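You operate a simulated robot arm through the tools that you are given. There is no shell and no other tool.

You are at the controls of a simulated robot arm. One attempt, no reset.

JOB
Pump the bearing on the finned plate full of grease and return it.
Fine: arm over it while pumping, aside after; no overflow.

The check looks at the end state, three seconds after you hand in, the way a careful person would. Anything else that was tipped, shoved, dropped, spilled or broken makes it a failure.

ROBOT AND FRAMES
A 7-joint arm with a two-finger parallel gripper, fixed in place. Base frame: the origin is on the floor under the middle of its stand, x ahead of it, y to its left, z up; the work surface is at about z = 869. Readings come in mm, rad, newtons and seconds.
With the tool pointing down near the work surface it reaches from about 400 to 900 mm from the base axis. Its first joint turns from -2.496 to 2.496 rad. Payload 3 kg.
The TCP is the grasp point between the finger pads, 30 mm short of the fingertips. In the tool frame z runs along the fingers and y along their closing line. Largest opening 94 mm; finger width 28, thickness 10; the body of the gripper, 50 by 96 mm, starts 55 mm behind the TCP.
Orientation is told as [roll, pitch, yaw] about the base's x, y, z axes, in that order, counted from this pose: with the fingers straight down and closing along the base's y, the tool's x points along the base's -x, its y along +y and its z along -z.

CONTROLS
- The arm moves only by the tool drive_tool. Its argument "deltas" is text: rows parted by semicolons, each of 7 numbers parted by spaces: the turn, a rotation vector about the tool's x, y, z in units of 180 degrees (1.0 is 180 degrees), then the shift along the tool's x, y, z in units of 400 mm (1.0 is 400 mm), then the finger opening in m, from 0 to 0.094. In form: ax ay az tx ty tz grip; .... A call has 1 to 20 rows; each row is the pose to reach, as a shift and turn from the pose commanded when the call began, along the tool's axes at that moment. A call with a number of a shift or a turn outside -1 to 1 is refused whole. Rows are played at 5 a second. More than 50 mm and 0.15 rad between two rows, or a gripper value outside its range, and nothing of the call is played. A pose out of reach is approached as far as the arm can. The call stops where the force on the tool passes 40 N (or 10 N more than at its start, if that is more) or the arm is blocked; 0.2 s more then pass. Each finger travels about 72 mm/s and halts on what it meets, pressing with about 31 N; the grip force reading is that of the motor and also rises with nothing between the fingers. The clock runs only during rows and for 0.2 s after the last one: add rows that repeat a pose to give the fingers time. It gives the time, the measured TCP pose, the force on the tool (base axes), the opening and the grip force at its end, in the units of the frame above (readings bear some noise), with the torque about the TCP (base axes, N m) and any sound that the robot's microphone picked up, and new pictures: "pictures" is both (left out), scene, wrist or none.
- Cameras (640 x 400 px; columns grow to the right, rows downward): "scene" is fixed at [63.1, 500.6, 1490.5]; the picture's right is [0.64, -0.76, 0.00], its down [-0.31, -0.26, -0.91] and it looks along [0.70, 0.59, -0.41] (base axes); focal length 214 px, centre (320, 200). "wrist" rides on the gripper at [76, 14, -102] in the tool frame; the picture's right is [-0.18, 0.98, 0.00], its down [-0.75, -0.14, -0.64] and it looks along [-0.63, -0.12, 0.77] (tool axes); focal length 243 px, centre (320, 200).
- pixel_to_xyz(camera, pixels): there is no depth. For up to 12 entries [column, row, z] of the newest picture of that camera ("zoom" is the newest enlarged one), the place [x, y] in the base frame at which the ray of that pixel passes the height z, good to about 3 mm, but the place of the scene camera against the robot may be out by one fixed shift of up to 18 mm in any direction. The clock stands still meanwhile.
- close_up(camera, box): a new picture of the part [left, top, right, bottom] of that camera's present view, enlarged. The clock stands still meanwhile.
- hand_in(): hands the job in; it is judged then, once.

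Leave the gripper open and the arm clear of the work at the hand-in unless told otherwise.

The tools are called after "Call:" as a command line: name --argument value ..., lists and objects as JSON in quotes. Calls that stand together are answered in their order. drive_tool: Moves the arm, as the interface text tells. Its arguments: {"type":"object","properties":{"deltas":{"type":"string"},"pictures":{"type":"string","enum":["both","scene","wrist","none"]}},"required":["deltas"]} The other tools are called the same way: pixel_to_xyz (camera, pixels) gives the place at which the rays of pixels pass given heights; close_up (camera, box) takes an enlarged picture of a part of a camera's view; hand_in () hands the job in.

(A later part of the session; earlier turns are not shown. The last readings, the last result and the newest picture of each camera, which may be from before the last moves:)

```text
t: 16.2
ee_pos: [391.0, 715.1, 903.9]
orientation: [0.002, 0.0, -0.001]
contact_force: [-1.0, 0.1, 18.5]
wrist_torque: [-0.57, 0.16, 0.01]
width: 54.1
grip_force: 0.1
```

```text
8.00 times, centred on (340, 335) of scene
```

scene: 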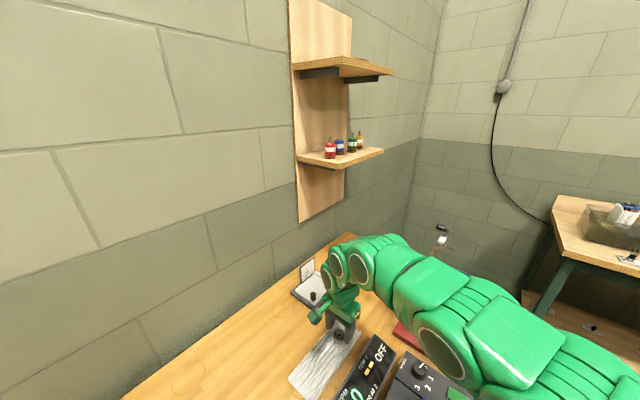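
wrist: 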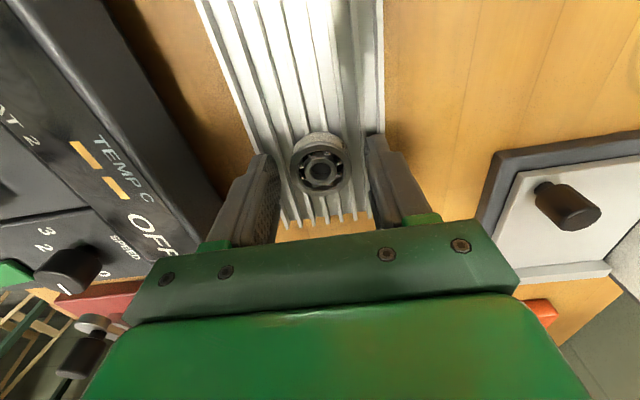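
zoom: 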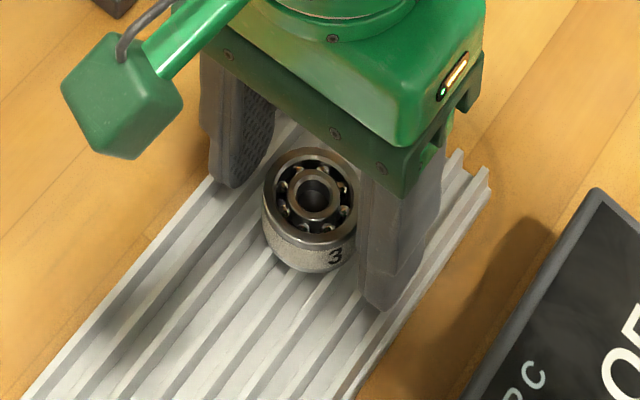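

Contact at TCP z of about 904 (18.5 N), so the fin tops are at about z 874 relative to the tips. I'll raise 1.4 mm and grip there, which gives nearly the full bearing height.

Call:
drive_tool --deltas "0 0 0 0 0 -0.0035 0.054; 0 0 0 0 0 -0.0035 0.046; 0 0 0 0 0 -0.0035 0.04; 0 0 0 0 0 -0.0035 0.035; 0 0 0 0 0 -0.0035 0.031; 0 0 0 0 0 -0.0035 0.03; 0 0 0 0 0 -0.0035 0.03" --pictures "wrist"

Call:
close_up --camera "wrist" --box '[240, 90, 400, 220]'

```text
t: 17.8
ee_pos: [392.1, 714.7, 903.8]
orientation: [-0.001, -0.001, -0.002]
contact_force: [-0.1, -0.4, 0.2]
wrist_torque: [-0.02, 0.01, 0.03]
width: 34.7
grip_force: 30.8
```

wrist: 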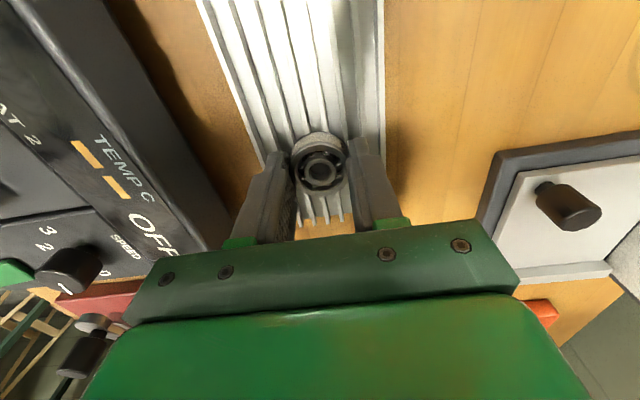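

```text
3.08 times, centred on (320, 155) of wrist
```

zoom: 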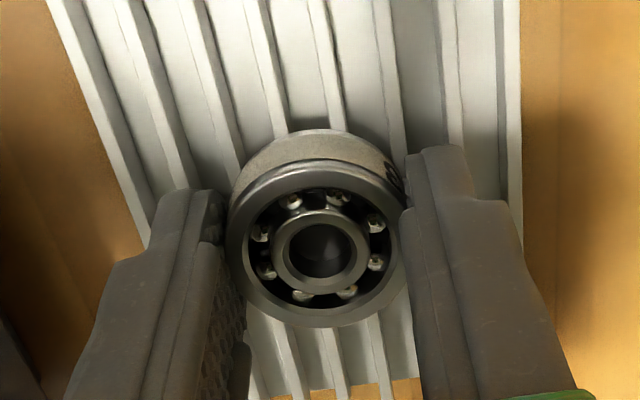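

Gripped at 34.7 mm and 30.8 N. I'll lift slowly and check the hold.

Call:
drive_tool --deltas "0 0 0 0 0 -0.005 0.03; 0 0 0 0 0 -0.01 0.03; 0 0 0 0 0 -0.02 0.03; 0 0 0 0 0 -0.03 0.03; 0 0 0 0 0 -0.03 0.03" --pictures "wrist"

Call:
close_up --camera "wrist" --box '[240, 90, 400, 220]'

```text
t: 19.0
ee_pos: [390.1, 714.6, 915.9]
orientation: [0.0, 0.001, 0.0]
contact_force: [0.1, -0.3, -0.1]
wrist_torque: [-0.02, 0.01, 0.03]
width: 34.3
grip_force: 31.0
```

wrist: 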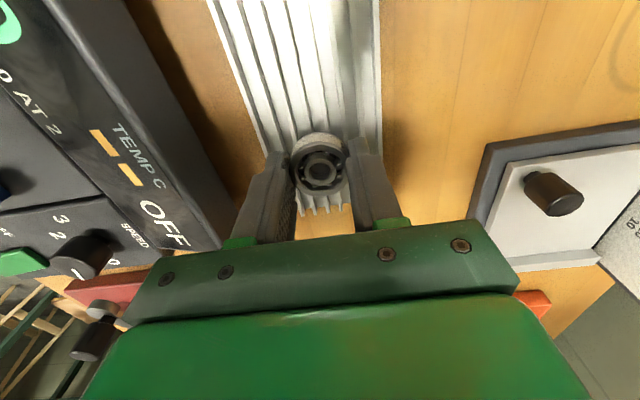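

```text
3.08 times, centred on (320, 155) of wrist
```

zoom: 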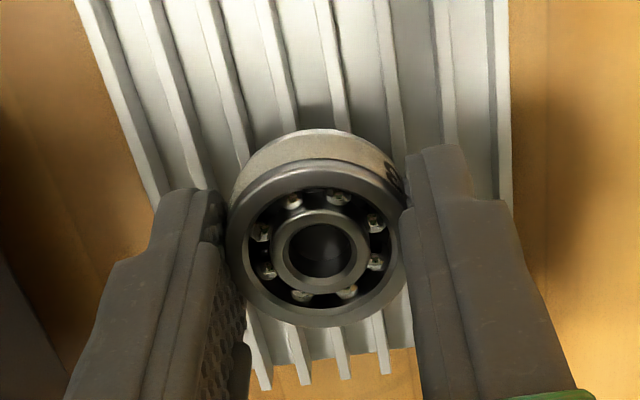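

The bearing stays fixed in the grip while the background moves, so the hold is good. I'll lift to about z 1030 and carry it diagonally to near the greaser seat, passing well away from the pump.

Call:
drive_tool --deltas "0 0 0 0 0 -0.105 0.03; 0 0 0 0 0 -0.21 0.03; 0 0 0 -0.053 -0.086 -0.219 0.03; 0 0 0 -0.106 -0.172 -0.229 0.03; 0 0 0 -0.159 -0.258 -0.238 0.03; 0 0 0 -0.2125 -0.344 -0.2475 0.03; 0 0 0 -0.266 -0.43 -0.257 0.03; 0 0 0 -0.319 -0.516 -0.266 0.03; 0 0 0 -0.372 -0.602 -0.276 0.03; 0 0 0 -0.425 -0.6875 -0.285 0.03; 0 0 0 -0.425 -0.6875 -0.285 0.03; 0 0 0 -0.425 -0.6875 -0.285 0.03" --pictures "both"

Call:
close_up --camera "wrist" --box '[200, 0, 440, 150]'

Call:
close_up --camera "wrist" --box '[240, 90, 400, 220]'

```text
t: 21.6
ee_pos: [560.4, 440.8, 1031.9]
orientation: [0.001, 0.002, 0.001]
contact_force: [0.9, 1.3, -0.9]
wrist_torque: [0.01, -0.02, -0.01]
width: 34.6
grip_force: 31.8
```

scene: 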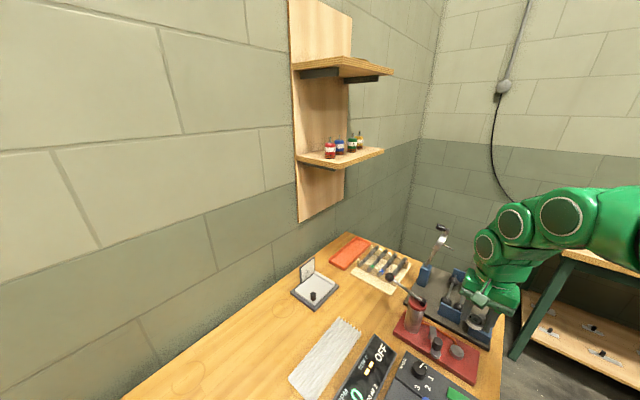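
wrist: 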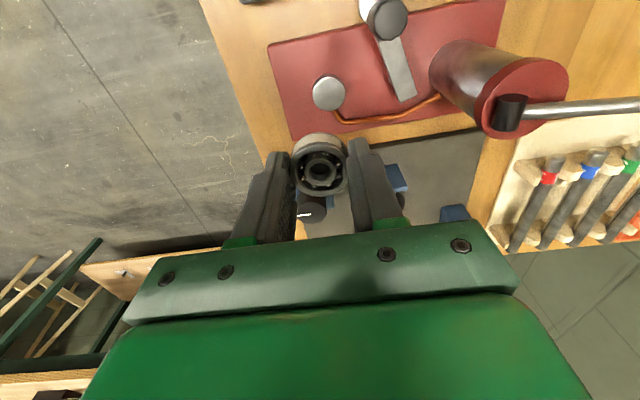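

```text
2.67 times, centred on (320, 75) of wrist
```

zoom: 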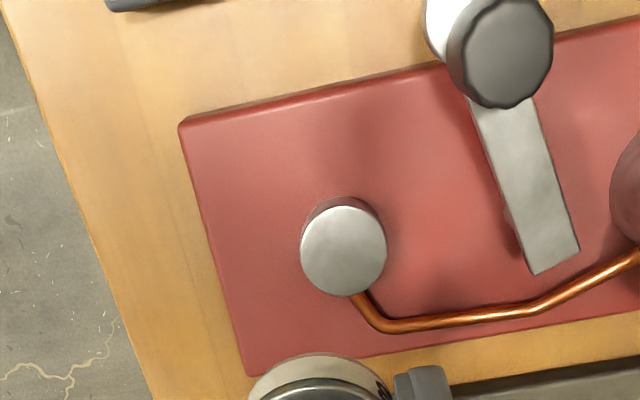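

```text
3.08 times, centred on (320, 155) of wrist
```

zoom: 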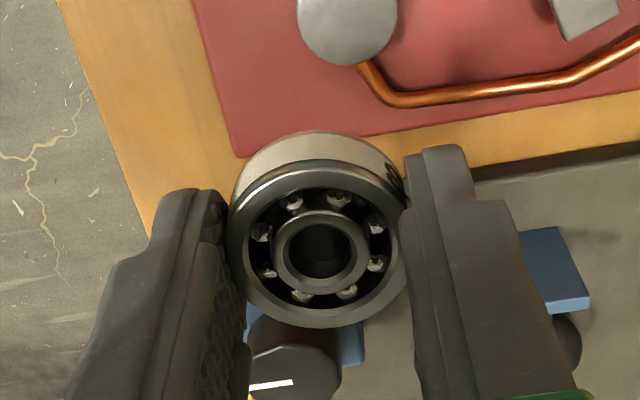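

The seat appears at zoom (343,251). Relative to the bearing I'm holding, it's about 4 mm toward -x and 9 mm toward +y. I'll make that shift and lower 70 mm to hover above the seat, then recheck.

Call:
drive_tool --deltas "0 0 0 0.0103 0.0235 0 0.03; 0 0 0 0.0103 0.0235 0.07 0.03; 0 0 0 0.0103 0.0235 0.14 0.03; 0 0 0 0.0103 0.0235 0.175 0.03; 0 0 0 0.0103 0.0235 0.175 0.03; 0 0 0 0.0103 0.0235 0.175 0.03" --pictures "both"

Call:
close_up --camera "wrist" --box '[240, 70, 400, 210]'

Call:
close_up --camera "scene" --box '[420, 300, 490, 370]'

```text
t: 23.0
ee_pos: [559.1, 448.9, 959.2]
orientation: [-0.001, 0.001, 0.0]
contact_force: [-0.5, -0.1, -0.9]
wrist_torque: [0.0, 0.0, 0.01]
width: 34.5
grip_force: 30.7
```

scene: 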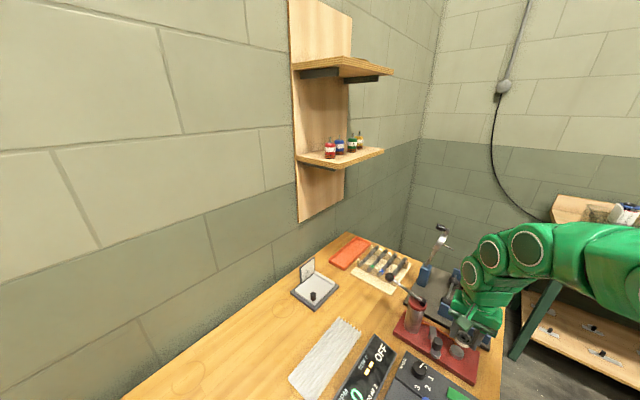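
wrist: 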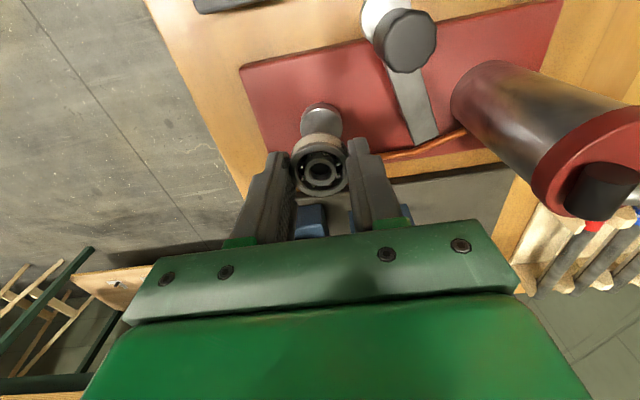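

```text
2.86 times, centred on (320, 140) of wrist
```

zoom: 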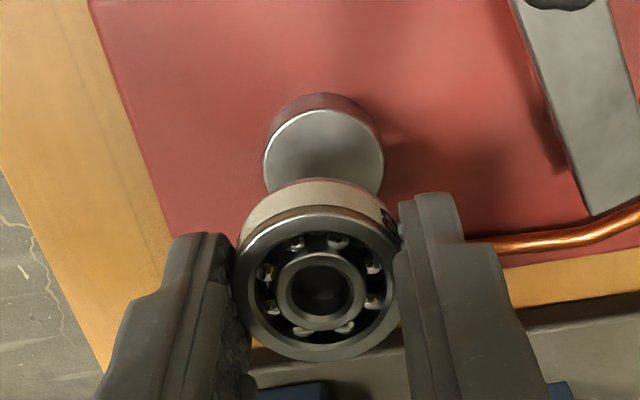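

```text
5.71 times, centred on (455, 335) of scene
```

zoom: 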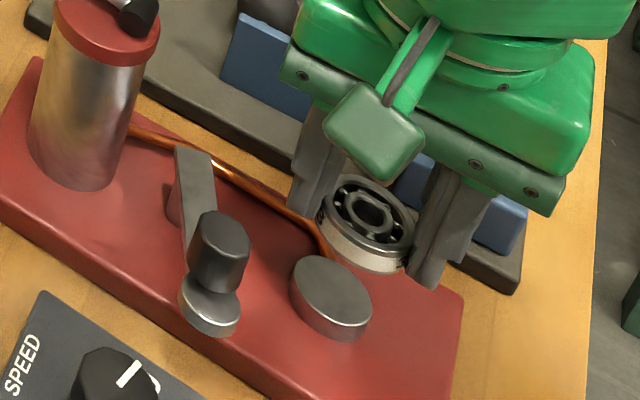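

The seat centre in the wrist picture is at about (321,127), and the scene view agrees. The remaining offset is about -3.7 mm in x and +1.9 mm in y, slightly dependent on the seat height. I'll correct that and lower to about 10 mm above the seat.

Call:
drive_tool --deltas "0 0 0 0.0092 0.0047 0.02 0.03; 0 0 0 0.0092 0.0047 0.05 0.03; 0 0 0 0.0092 0.0047 0.075 0.03; 0 0 0 0.0092 0.0047 0.075 0.03; 0 0 0 0.0092 0.0047 0.075 0.03" --pictures "both"

Call:
close_up --camera "wrist" --box '[240, 70, 400, 210]'

Call:
close_up --camera "scene" --box '[430, 320, 480, 370]'

```text
t: 24.2
ee_pos: [554.8, 452.3, 930.3]
orientation: [0.0, 0.0, 0.0]
contact_force: [-0.3, -0.5, 0.4]
wrist_torque: [-0.01, -0.01, 0.01]
width: 34.6
grip_force: 31.6
```

scene: 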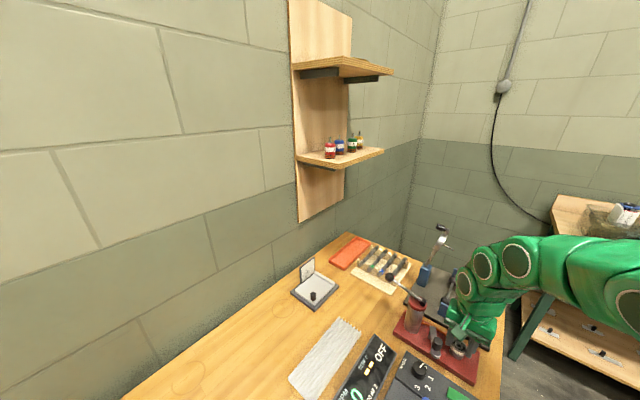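
wrist: 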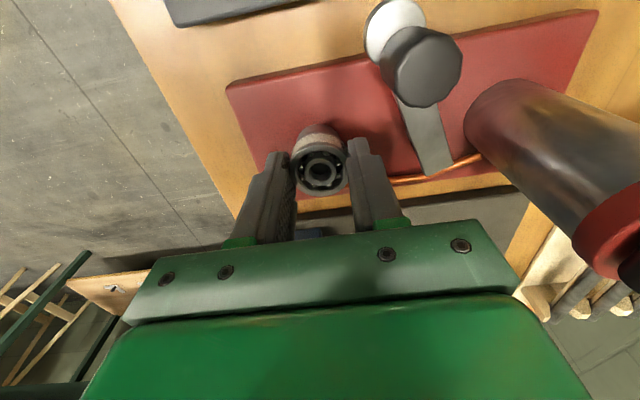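

```text
2.86 times, centred on (320, 140) of wrist
```

zoom: 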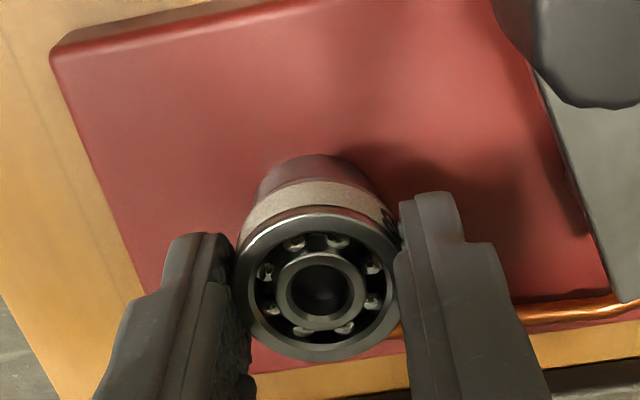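

```text
8.00 times, centred on (455, 345) of scene
```

zoom: 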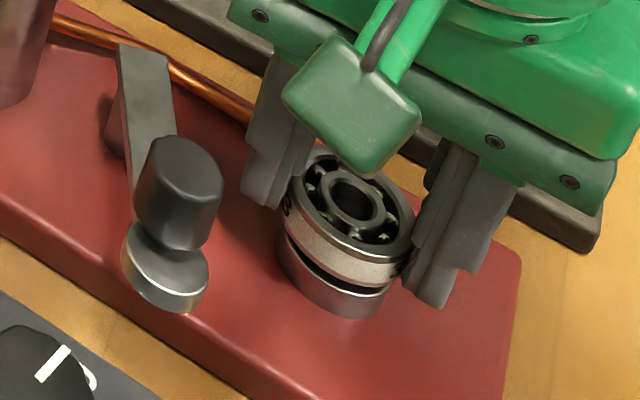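

The bearing now hovers just over the seat. I'll enlarge both views to check alignment along x before touching down.

Call:
close_up --camera "wrist" --box '[285, 110, 355, 165]'

Call:
close_up --camera "scene" --box '[445, 335, 475, 362]'

```text
7.27 times, centred on (320, 138) of wrist
```

zoom: 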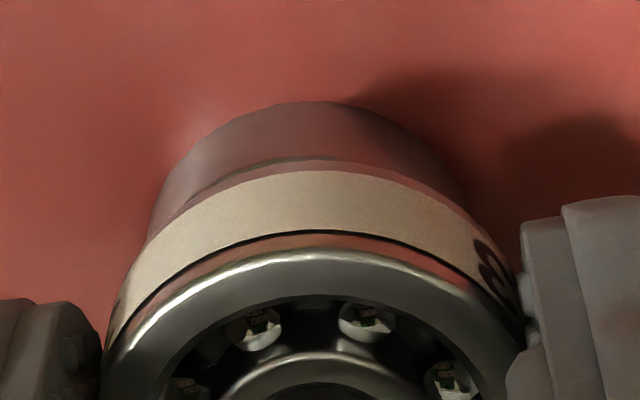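

```text
14.81 times, centred on (460, 348) of scene
```

zoom: 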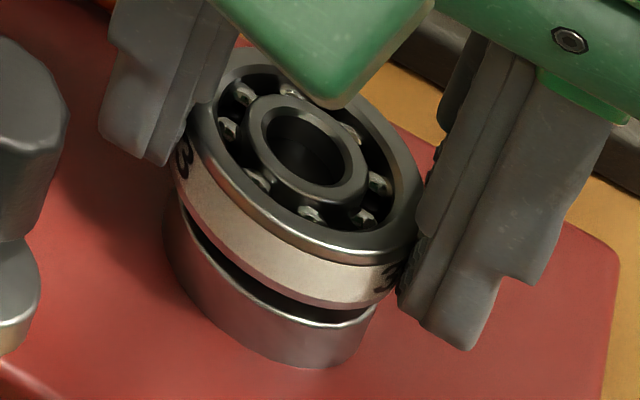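

The seat rim peeks out evenly and the gap is about 4–5 mm. I'll shift 1.2 mm toward -x and lower in small steps until I feel contact.

Call:
drive_tool --deltas "0 0 0 0.003 0 0.004 0.03; 0 0 0 0.003 0 0.008 0.03; 0 0 0 0.003 0 0.008 0.03" --pictures "none"

Call:
drive_tool --deltas "0 0 0 0 0 0.0025 0.03; 0 0 0 0 0 0.0025 0.03" --pictures "wrist"

Call:
close_up --camera "scene" --box '[445, 335, 475, 362]'

```text
t: 25.0
ee_pos: [554.4, 452.0, 926.2]
orientation: [-0.001, 0.0, 0.002]
contact_force: [-1.0, 0.0, -0.3]
wrist_torque: [-0.02, 0.0, 0.02]
width: 34.6
grip_force: 31.4
```

```text
t: 25.6
ee_pos: [553.7, 450.5, 925.7]
orientation: [0.0, 0.0, -0.001]
contact_force: [0.5, -0.2, -0.3]
wrist_torque: [-0.02, -0.01, -0.01]
width: 34.4
grip_force: 30.6
```

wrist: 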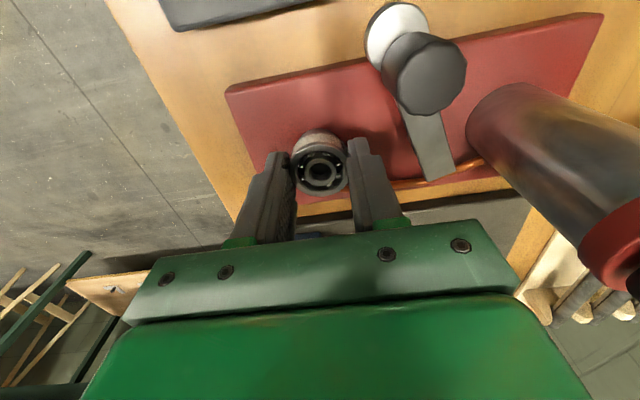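

```text
14.81 times, centred on (460, 348) of scene
```

zoom: 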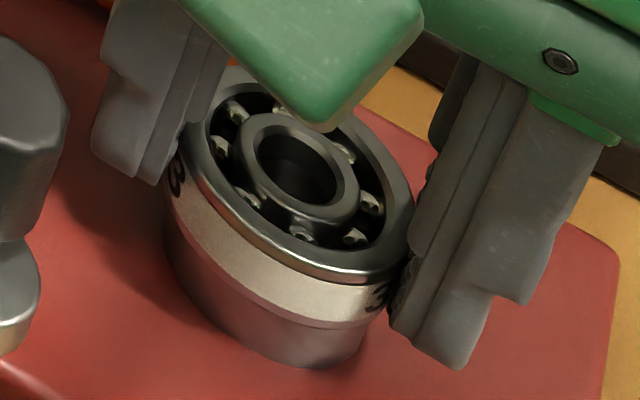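

The gap is nearly closed. I'll go one more millimetre at a time to contact.

Call:
drive_tool --deltas "0 0 0 0 0 0.0025 0.03; 0 0 0 0 0 0.0025 0.03" --pictures "wrist"

Call:
close_up --camera "scene" --box '[445, 335, 475, 362]'

Call:
close_up --camera "wrist" --box '[285, 110, 355, 165]'

```text
t: 26.2
ee_pos: [554.1, 452.5, 925.8]
orientation: [0.001, 0.0, -0.001]
contact_force: [-0.1, 0.7, -0.8]
wrist_torque: [-0.03, -0.01, -0.02]
width: 34.7
grip_force: 31.1
```

wrist: 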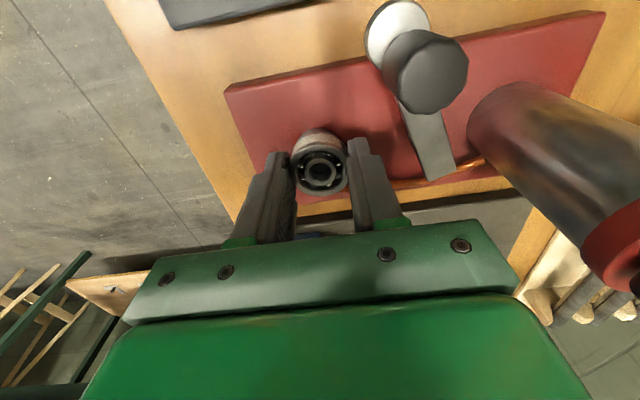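

```text
14.81 times, centred on (460, 348) of scene
```

zoom: 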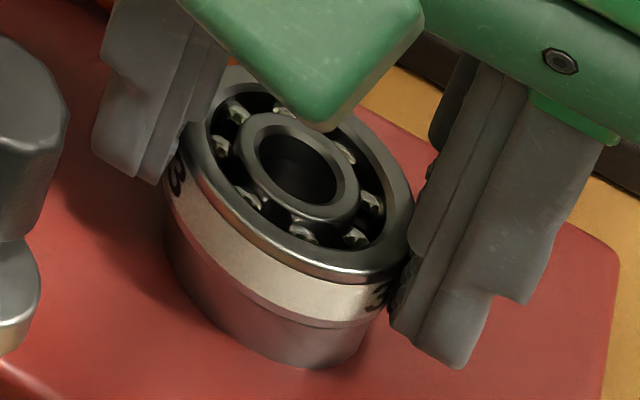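

```text
7.27 times, centred on (320, 138) of wrist
```

zoom: 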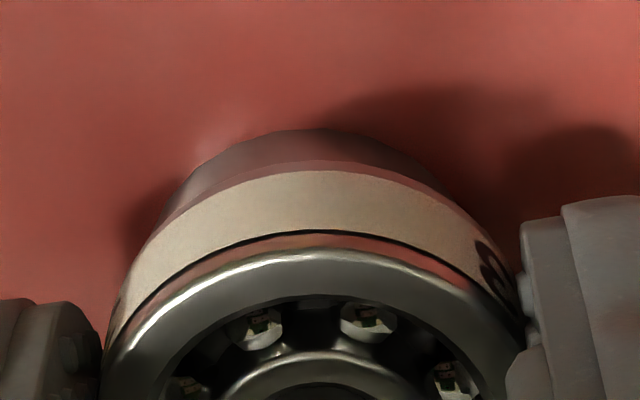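

The reading hardly changed and there's no force yet. I'll take another 1.2 mm step.

Call:
drive_tool --deltas "0 0 0 0 0 0.003 0.03; 0 0 0 0 0 0.003 0.03; 0 0 0 0 0 0.003 0.03" --pictures "wrist"

Call:
close_up --camera "scene" --box '[445, 335, 475, 362]'

```text
t: 27.0
ee_pos: [553.8, 450.5, 924.4]
orientation: [-0.001, 0.001, -0.001]
contact_force: [-0.4, 0.3, -1.0]
wrist_torque: [-0.02, -0.04, -0.02]
width: 34.5
grip_force: 31.6
```

wrist: 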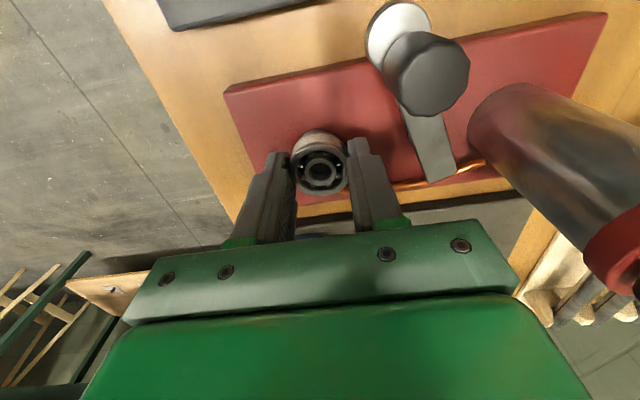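

```text
14.81 times, centred on (460, 348) of scene
```

zoom: 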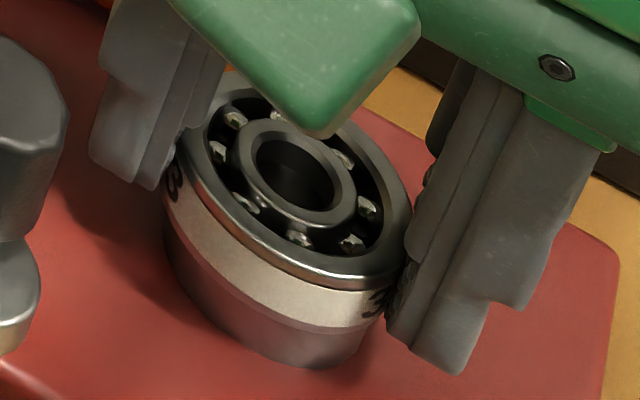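

It's closer but there's still no force. Another 1.2 mm step.

Call:
drive_tool --deltas "0 0 0 0 0 0.003 0.03; 0 0 0 0 0 0.003 0.03; 0 0 0 0 0 0.003 0.03" --pictures "none"

Call:
close_up --camera "scene" --box '[445, 335, 475, 362]'

```text
t: 27.8
ee_pos: [551.9, 451.7, 923.0]
orientation: [0.001, 0.001, -0.001]
contact_force: [-0.2, -0.2, -1.0]
wrist_torque: [0.01, 0.01, -0.01]
width: 34.7
grip_force: 31.0
```

```text
14.81 times, centred on (460, 348) of scene
```

zoom: 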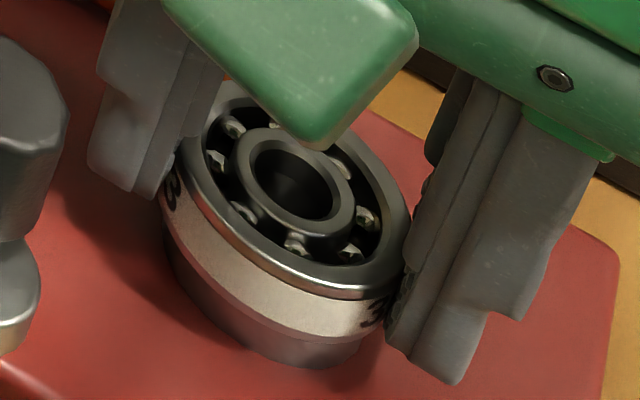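

It's still moving freely. I'll keep taking steps until there's contact.

Call:
drive_tool --deltas "0 0 0 0 0 0.003 0.03; 0 0 0 0 0 0.003 0.03; 0 0 0 0 0 0.003 0.03" --pictures "none"

Call:
close_up --camera "scene" --box '[445, 335, 475, 362]'

Call:
close_up --camera "wrist" --box '[285, 110, 355, 165]'

```text
t: 28.6
ee_pos: [552.6, 450.9, 921.5]
orientation: [0.001, 0.0, -0.001]
contact_force: [0.8, 0.6, -0.8]
wrist_torque: [0.03, 0.03, 0.0]
width: 34.5
grip_force: 30.9
```

```text
14.81 times, centred on (460, 348) of scene
```

zoom: 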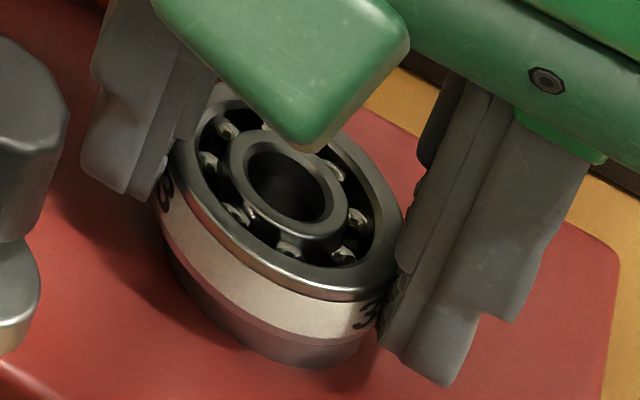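

```text
7.27 times, centred on (320, 138) of wrist
```

zoom: 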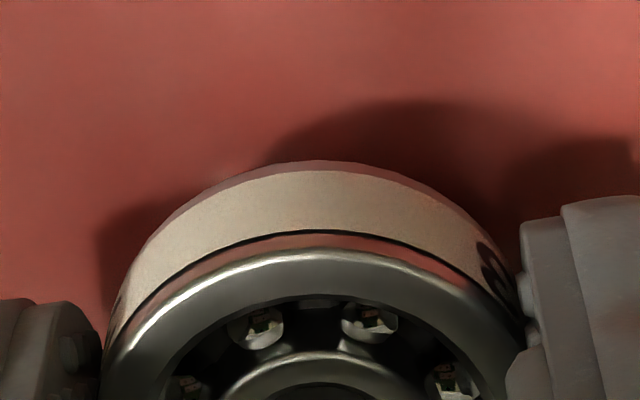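

There's still no contact, and the seat rim is now hidden under the bearing, as expected near touchdown. I'll continue stepping.

Call:
drive_tool --deltas "0 0 0 0 0 0.003 0.03; 0 0 0 0 0 0.003 0.03; 0 0 0 0 0 0.003 0.03" --pictures "none"

Call:
close_up --camera "scene" --box '[445, 335, 475, 362]'

```text
t: 29.4
ee_pos: [552.7, 451.6, 918.9]
orientation: [0.001, -0.002, -0.001]
contact_force: [2.4, -1.8, 13.6]
wrist_torque: [-0.12, -0.17, -0.01]
width: 34.4
grip_force: 30.9
```

```text
14.81 times, centred on (460, 348) of scene
```

zoom: 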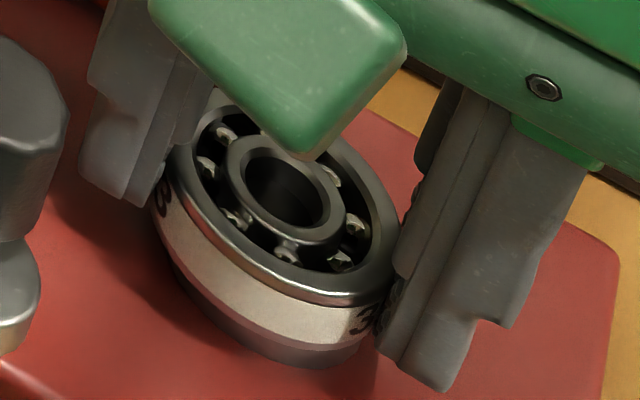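

Contact: 13.6 N at TCP z of about 919, so the seat top is at about z 887.6. With the height now known, my views place the seat centre at about x 556, about 2.4 mm further in +x than the bearing. I'll lift slightly, shift +2.4 mm and set it back down.

Call:
drive_tool --deltas "0 0 0 0 0 -0.006 0.03; 0 0 0 -0.006 0 -0.006 0.03; 0 0 0 -0.006 0 -0.006 0.03; 0 0 0 -0.006 0 -0.003 0.03; 0 0 0 -0.006 0 -0.003 0.03" --pictures "wrist"

Call:
close_up --camera "scene" --box '[445, 335, 475, 362]'

Call:
close_up --camera "wrist" --box '[285, 110, 355, 165]'

```text
t: 30.6
ee_pos: [554.6, 452.5, 920.1]
orientation: [0.001, 0.0, 0.0]
contact_force: [-0.6, 0.8, 0.3]
wrist_torque: [0.0, 0.02, -0.01]
width: 34.4
grip_force: 31.4
```

wrist: 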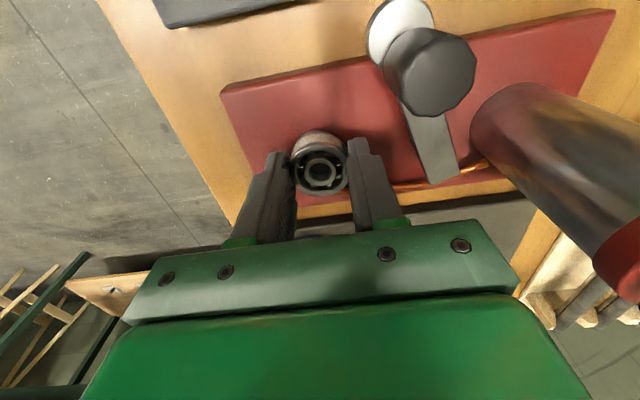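

```text
14.81 times, centred on (460, 348) of scene
```

zoom: 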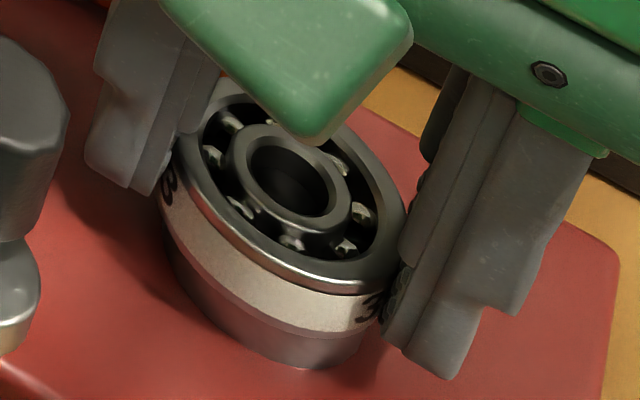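

```text
7.27 times, centred on (320, 138) of wrist
```

zoom: 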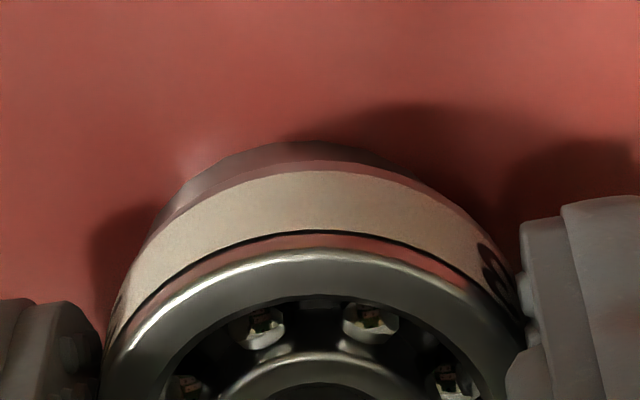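

It's about 1 mm above the seat now. I'll lower 1.2 mm to touch, then open the fingers gently.

Call:
drive_tool --deltas "0 0 0 0 0 0.0028 0.03; 0 0 0 0 0 0.0028 0.03; 0 0 0 0 0 0.0028 0.03" --pictures "none"

```text
t: 31.4
ee_pos: [556.1, 452.5, 919.5]
orientation: [0.0, -0.001, 0.001]
contact_force: [-3.1, -0.4, 15.6]
wrist_torque: [-0.02, 0.06, -0.01]
width: 34.5
grip_force: 31.4
```

Contact at 15.6 N. I'll ease off half a millimetre, then open slowly to 50 mm.

Call:
drive_tool --deltas "0 0 0 0 0 -0.001 0.03; 0 0 0 0 0 -0.001 0.036; 0 0 0 0 0 -0.001 0.038; 0 0 0 0 0 -0.001 0.042; 0 0 0 0 0 -0.001 0.048; 0 0 0 0 0 -0.001 0.05; 0 0 0 0 0 -0.001 0.05" --pictures "wrist"

Call:
close_up --camera "wrist" --box '[270, 100, 370, 200]'

Call:
close_up --camera "scene" --box '[445, 335, 475, 362]'

```text
t: 33.0
ee_pos: [555.4, 452.6, 921.5]
orientation: [0.0, 0.0, 0.0]
contact_force: [0.0, 0.2, 0.3]
wrist_torque: [0.02, -0.02, 0.0]
width: 50.0
grip_force: 0.2
```

wrist: 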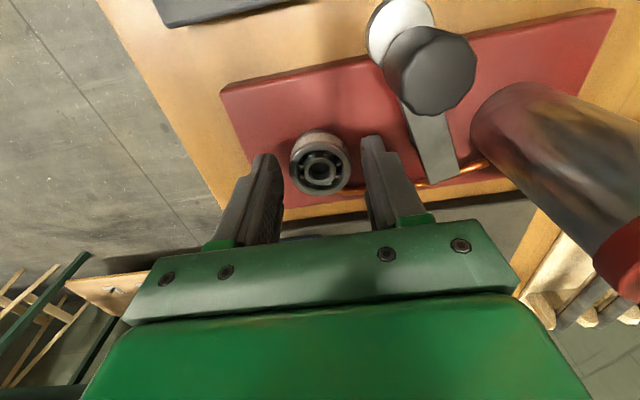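

```text
4.00 times, centred on (320, 150) of wrist
```

zoom: 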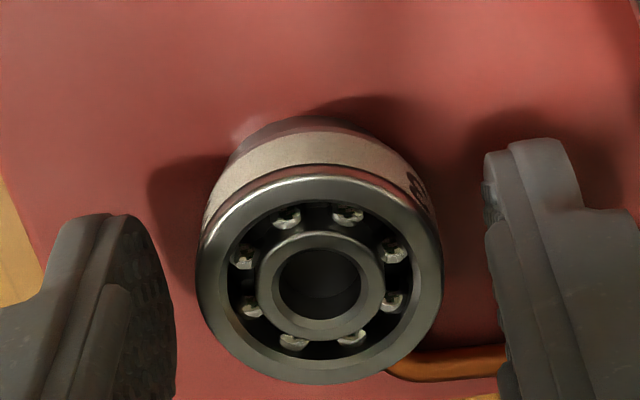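

```text
14.81 times, centred on (460, 348) of scene
```

zoom: 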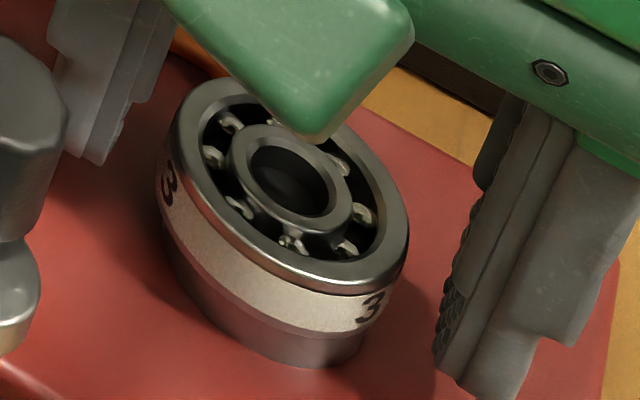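

The bearing is on the seat and free. I'll rise straight up 90 mm and inspect how it sits.

Call:
drive_tool --deltas "0 0 0 0 0 -0.02 0.05; 0 0 0 0 0 -0.08 0.05; 0 0 0 0 0 -0.16 0.06; 0 0 0 0 0 -0.225 0.06; 0 0 0 0 0 -0.225 0.06" --pictures "both"

Call:
close_up --camera "wrist" --box '[260, 30, 400, 130]'

Call:
close_up --camera "scene" --box '[435, 325, 480, 368]'

```text
t: 34.2
ee_pos: [555.9, 451.5, 1012.3]
orientation: [0.0, 0.0, -0.001]
contact_force: [-0.3, -0.2, 0.1]
wrist_torque: [0.01, -0.01, 0.0]
width: 60.0
grip_force: 0.0
```

scene: 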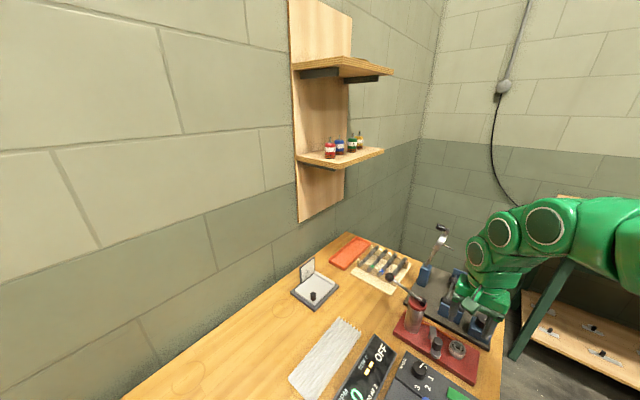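
wrist: 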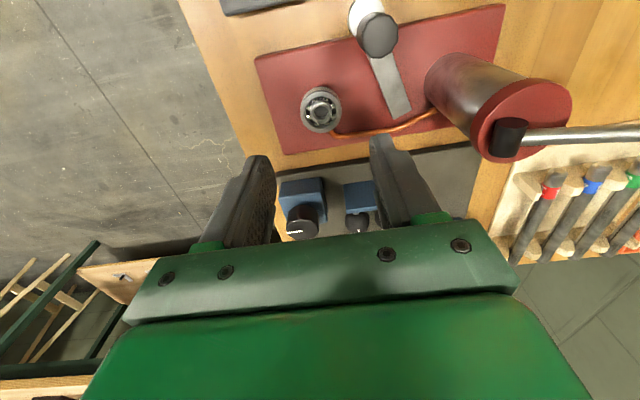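

```text
4.00 times, centred on (330, 80) of wrist
```

zoom: 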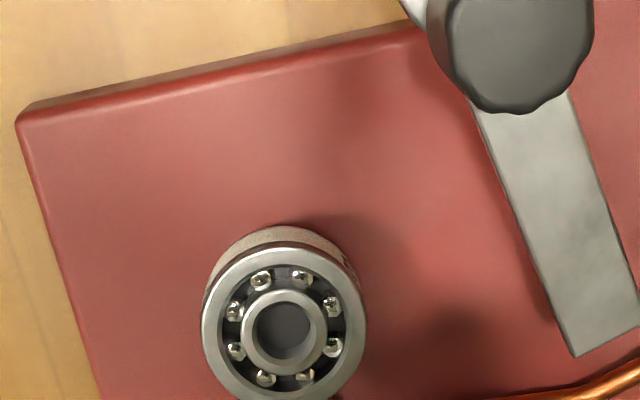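

```text
9.30 times, centred on (458, 346) of scene
```

zoom: 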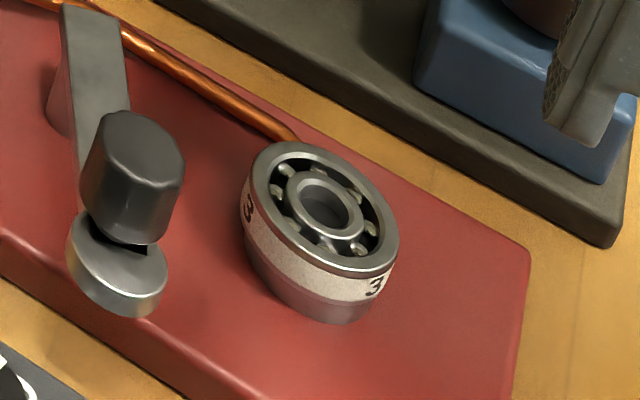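

The bearing sits squarely on the seat. Next is the swing arm: its knob is at about (505.5,495), about 22 mm wide, with its top near z 947. I'll move above it with the gripper turned 20°, so the fingers close along the arm's swing direction, and look.

Call:
drive_tool --deltas "0 0 -0.028 0.0315 0.0272 0.0075 0.06; 0 0 -0.056 0.063 0.0544 0.015 0.06; 0 0 -0.084 0.0945 0.0816 0.0225 0.06; 0 0 -0.111 0.126 0.1088 0.03 0.06; 0 0 -0.111 0.126 0.1088 0.03 0.06" --pictures "both"

Call:
close_up --camera "wrist" --box '[230, 70, 410, 220]'

Call:
close_up --camera "scene" --box '[415, 300, 475, 368]'

```text
t: 35.4
ee_pos: [503.1, 495.9, 997.4]
orientation: [0.0, 0.0, 0.35]
contact_force: [0.0, 0.7, 0.1]
wrist_torque: [0.04, 0.01, 0.01]
width: 60.2
grip_force: 0.1
```

scene: 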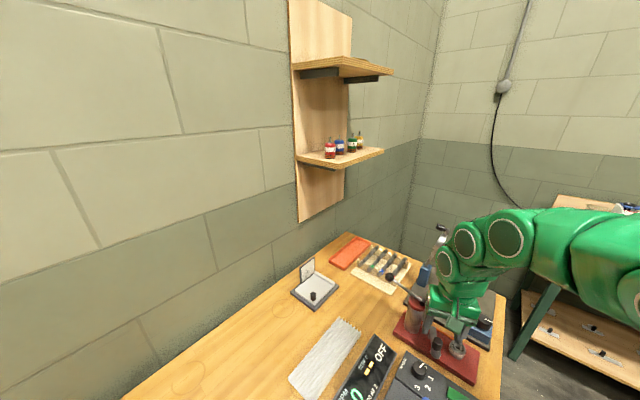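
wrist: 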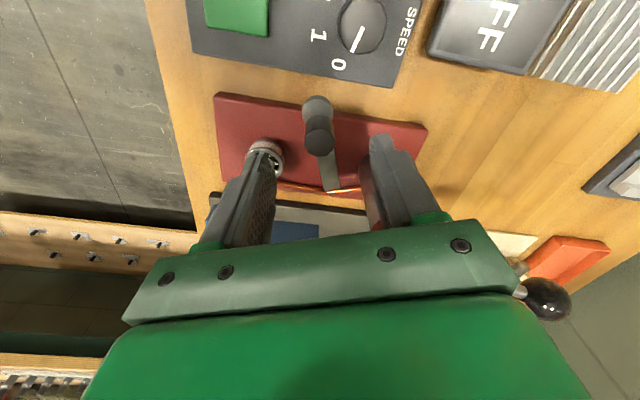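

```text
2.67 times, centred on (320, 145) of wrist
```

zoom: 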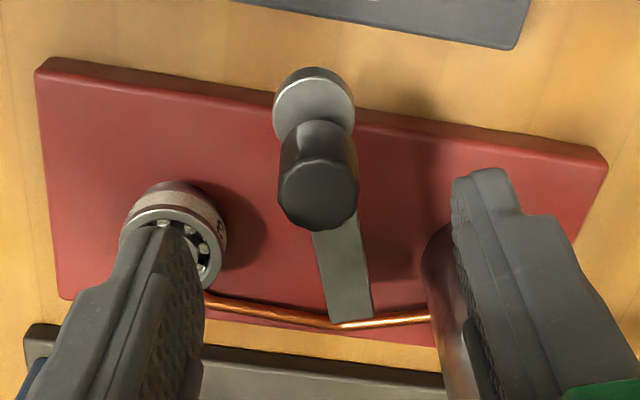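

```text
5.88 times, centred on (445, 334) of scene
```

zoom: 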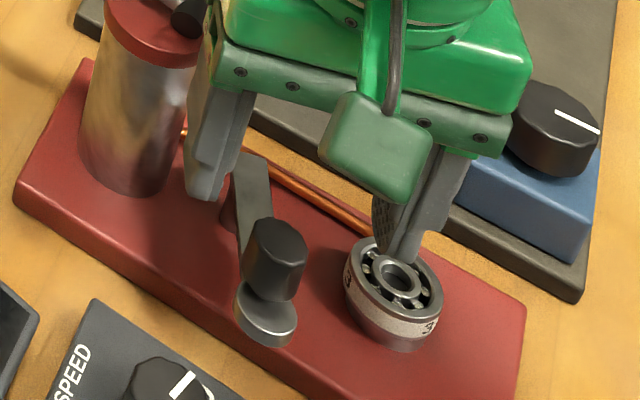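

The knob's top sits right on the tool axis (column 319). I'll lower to tips at about z 925, still above the arm bar and the bearing, and narrow the opening to 34 mm. That cages the roughly 21 mm knob without squeezing it.

Call:
drive_tool --deltas "0 0 0 0 0 0.05 0.06; 0 0 0 0 0 0.09 0.055; 0 0 0 0 0 0.106 0.045; 0 0 0 0 0 0.106 0.036; 0 0 0 0 0 0.106 0.034; 0 0 0 0 0 0.106 0.034" --pictures "both"

Call:
close_up --camera "wrist" --box '[230, 70, 410, 220]'

Call:
close_up --camera "scene" --box '[415, 300, 475, 368]'

```text
t: 36.8
ee_pos: [504.4, 494.2, 956.4]
orientation: [0.0, 0.001, 0.348]
contact_force: [-0.5, -0.6, 0.6]
wrist_torque: [-0.01, 0.04, -0.02]
width: 33.8
grip_force: 0.0
```

scene: 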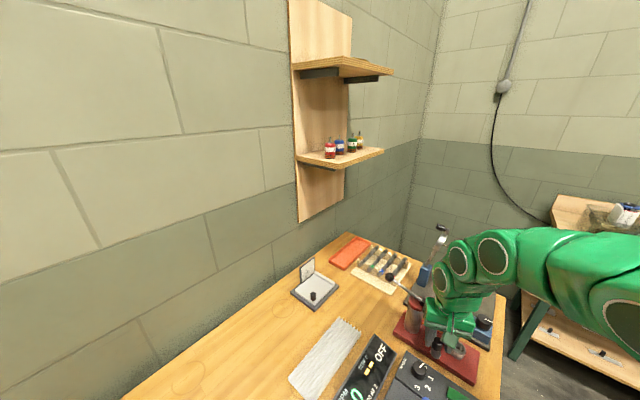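
wrist: 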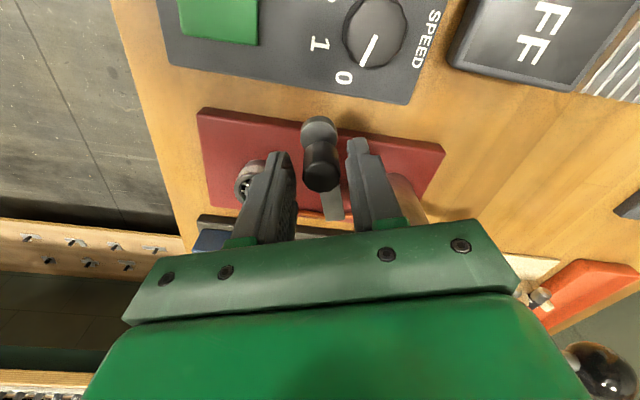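

```text
2.67 times, centred on (320, 145) of wrist
```

zoom: 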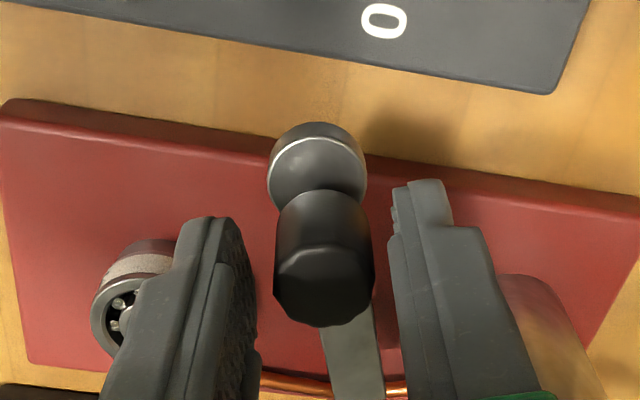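

```text
5.88 times, centred on (445, 334) of scene
```

zoom: 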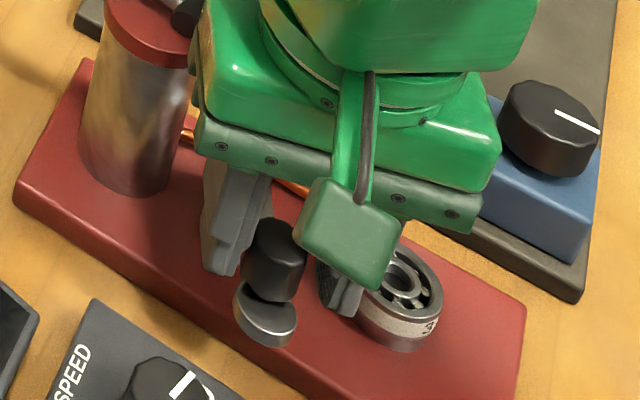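

The knob is centred between the fingers. I'll narrow to 27 mm, still not squeezing, and start following the arm's arc, first about 24°, turning the gripper along with it.

Call:
drive_tool --deltas "0 0 0 0 0 0 0.028; 0 0 0 0 0 0 0.027; 0 0 -0.0333 -0.00074 -0.01411 0 0.027; 0 0 -0.0667 -0.00295 -0.02807 0 0.027; 0 0 -0.1 -0.00661 -0.04172 0 0.027; 0 0 -0.1333 -0.01167 -0.05491 0 0.027; 0 0 -0.1333 -0.01167 -0.05491 0 0.027" --pictures "both"

Call:
close_up --camera "wrist" --box '[230, 70, 410, 220]'

Call:
close_up --camera "scene" --box '[415, 300, 475, 368]'

```text
t: 38.4
ee_pos: [515.8, 475.2, 954.6]
orientation: [0.0, -0.002, 0.768]
contact_force: [0.4, -0.4, -0.2]
wrist_torque: [0.0, -0.01, 0.02]
width: 26.9
grip_force: 0.1
```

scene: 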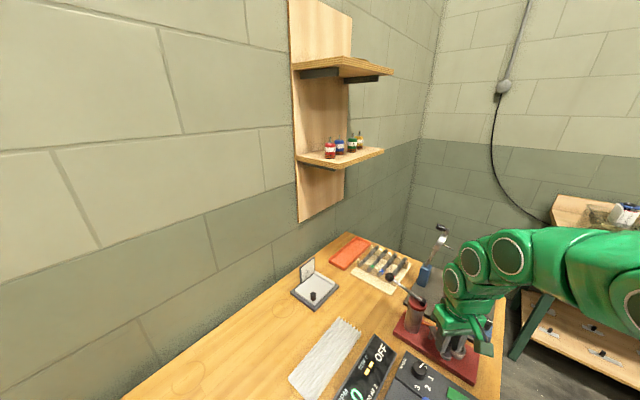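
wrist: 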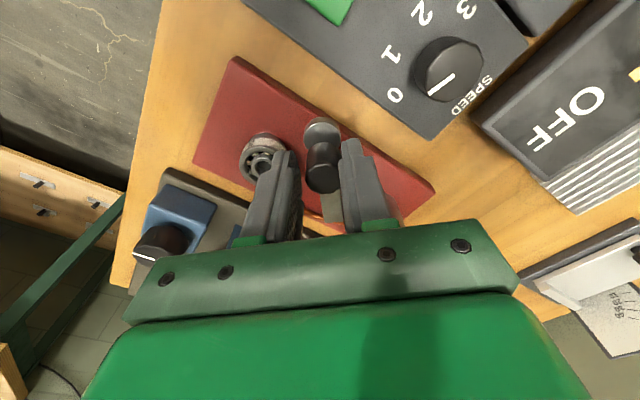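

```text
2.67 times, centred on (320, 145) of wrist
```

zoom: 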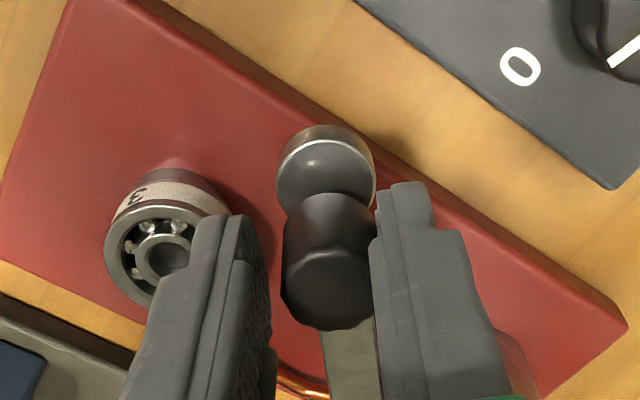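

```text
5.88 times, centred on (445, 334) of scene
```

zoom: 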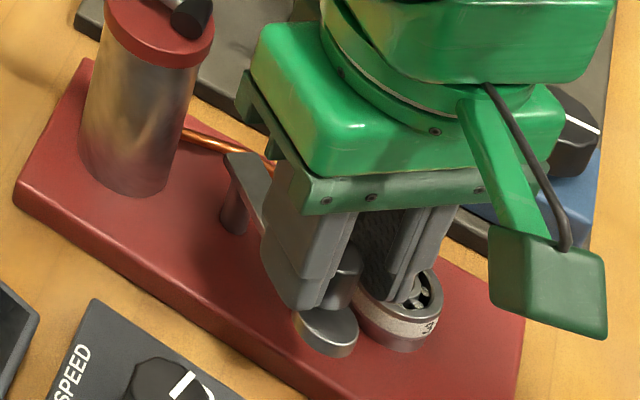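

The arm follows smoothly with no force. Before the nozzle reaches the bearing I'll check the height clearance between nozzle and bearing.

Call:
close_up --camera "scene" --box '[438, 335, 478, 368]'

Call:
close_up --camera "wrist" --box '[240, 100, 360, 190]'

```text
12.12 times, centred on (458, 352) of scene
```

zoom: 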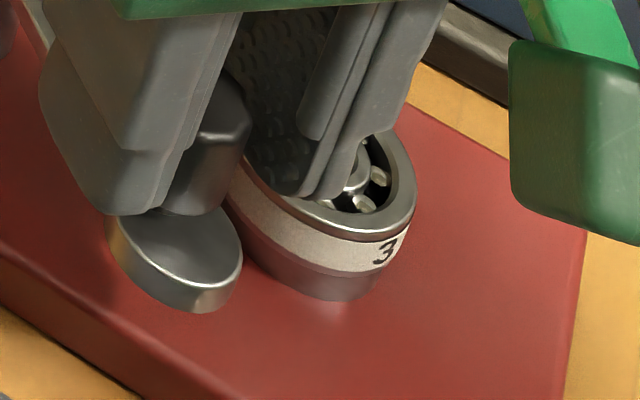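

```text
4.44 times, centred on (300, 145) of wrist
```

zoom: 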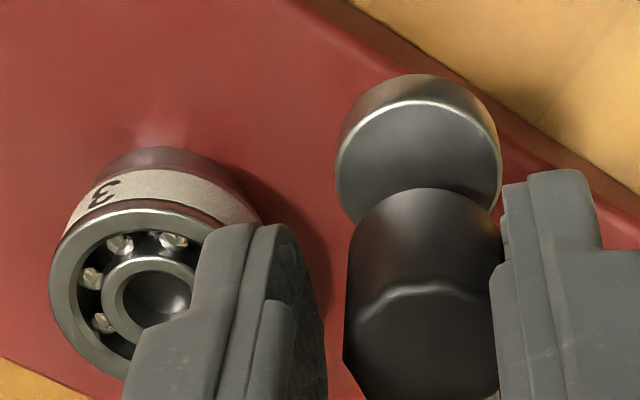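

The nozzle disc appears just above bearing level, with a small clearance. I'll continue another 18° and check force and bearing position before the nozzle passes over the bearing's edge.

Call:
drive_tool --deltas "0 0 -0.0333 -0.00074 -0.01411 0 0.027; 0 0 -0.0667 -0.00295 -0.02807 0 0.027; 0 0 -0.1 -0.00661 -0.04172 0 0.027; 0 0 -0.1 -0.00661 -0.04172 0 0.027" --pictures "wrist"

Call:
close_up --camera "scene" --box '[438, 335, 478, 368]'

Call:
close_up --camera "wrist" --box '[240, 100, 360, 190]'

```text
t: 39.4
ee_pos: [528.8, 466.6, 956.8]
orientation: [0.0, 0.0, 1.082]
contact_force: [-0.6, 1.5, 0.3]
wrist_torque: [0.02, -0.03, 0.02]
width: 26.7
grip_force: 0.1
```

wrist: 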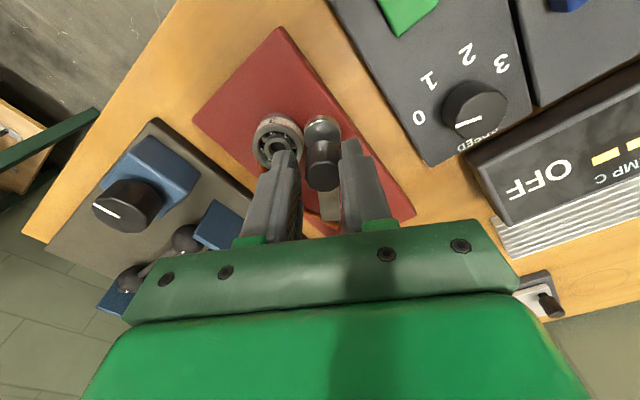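

```text
12.12 times, centred on (458, 352) of scene
```

zoom: 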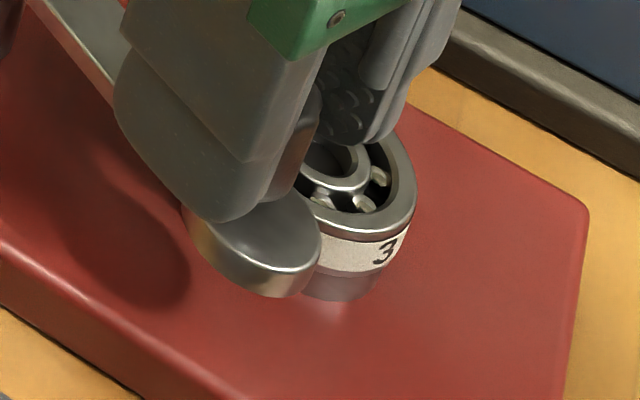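

```text
4.44 times, centred on (300, 145) of wrist
```

zoom: 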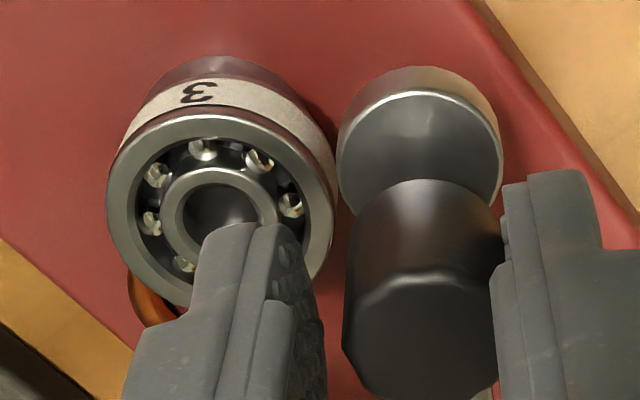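

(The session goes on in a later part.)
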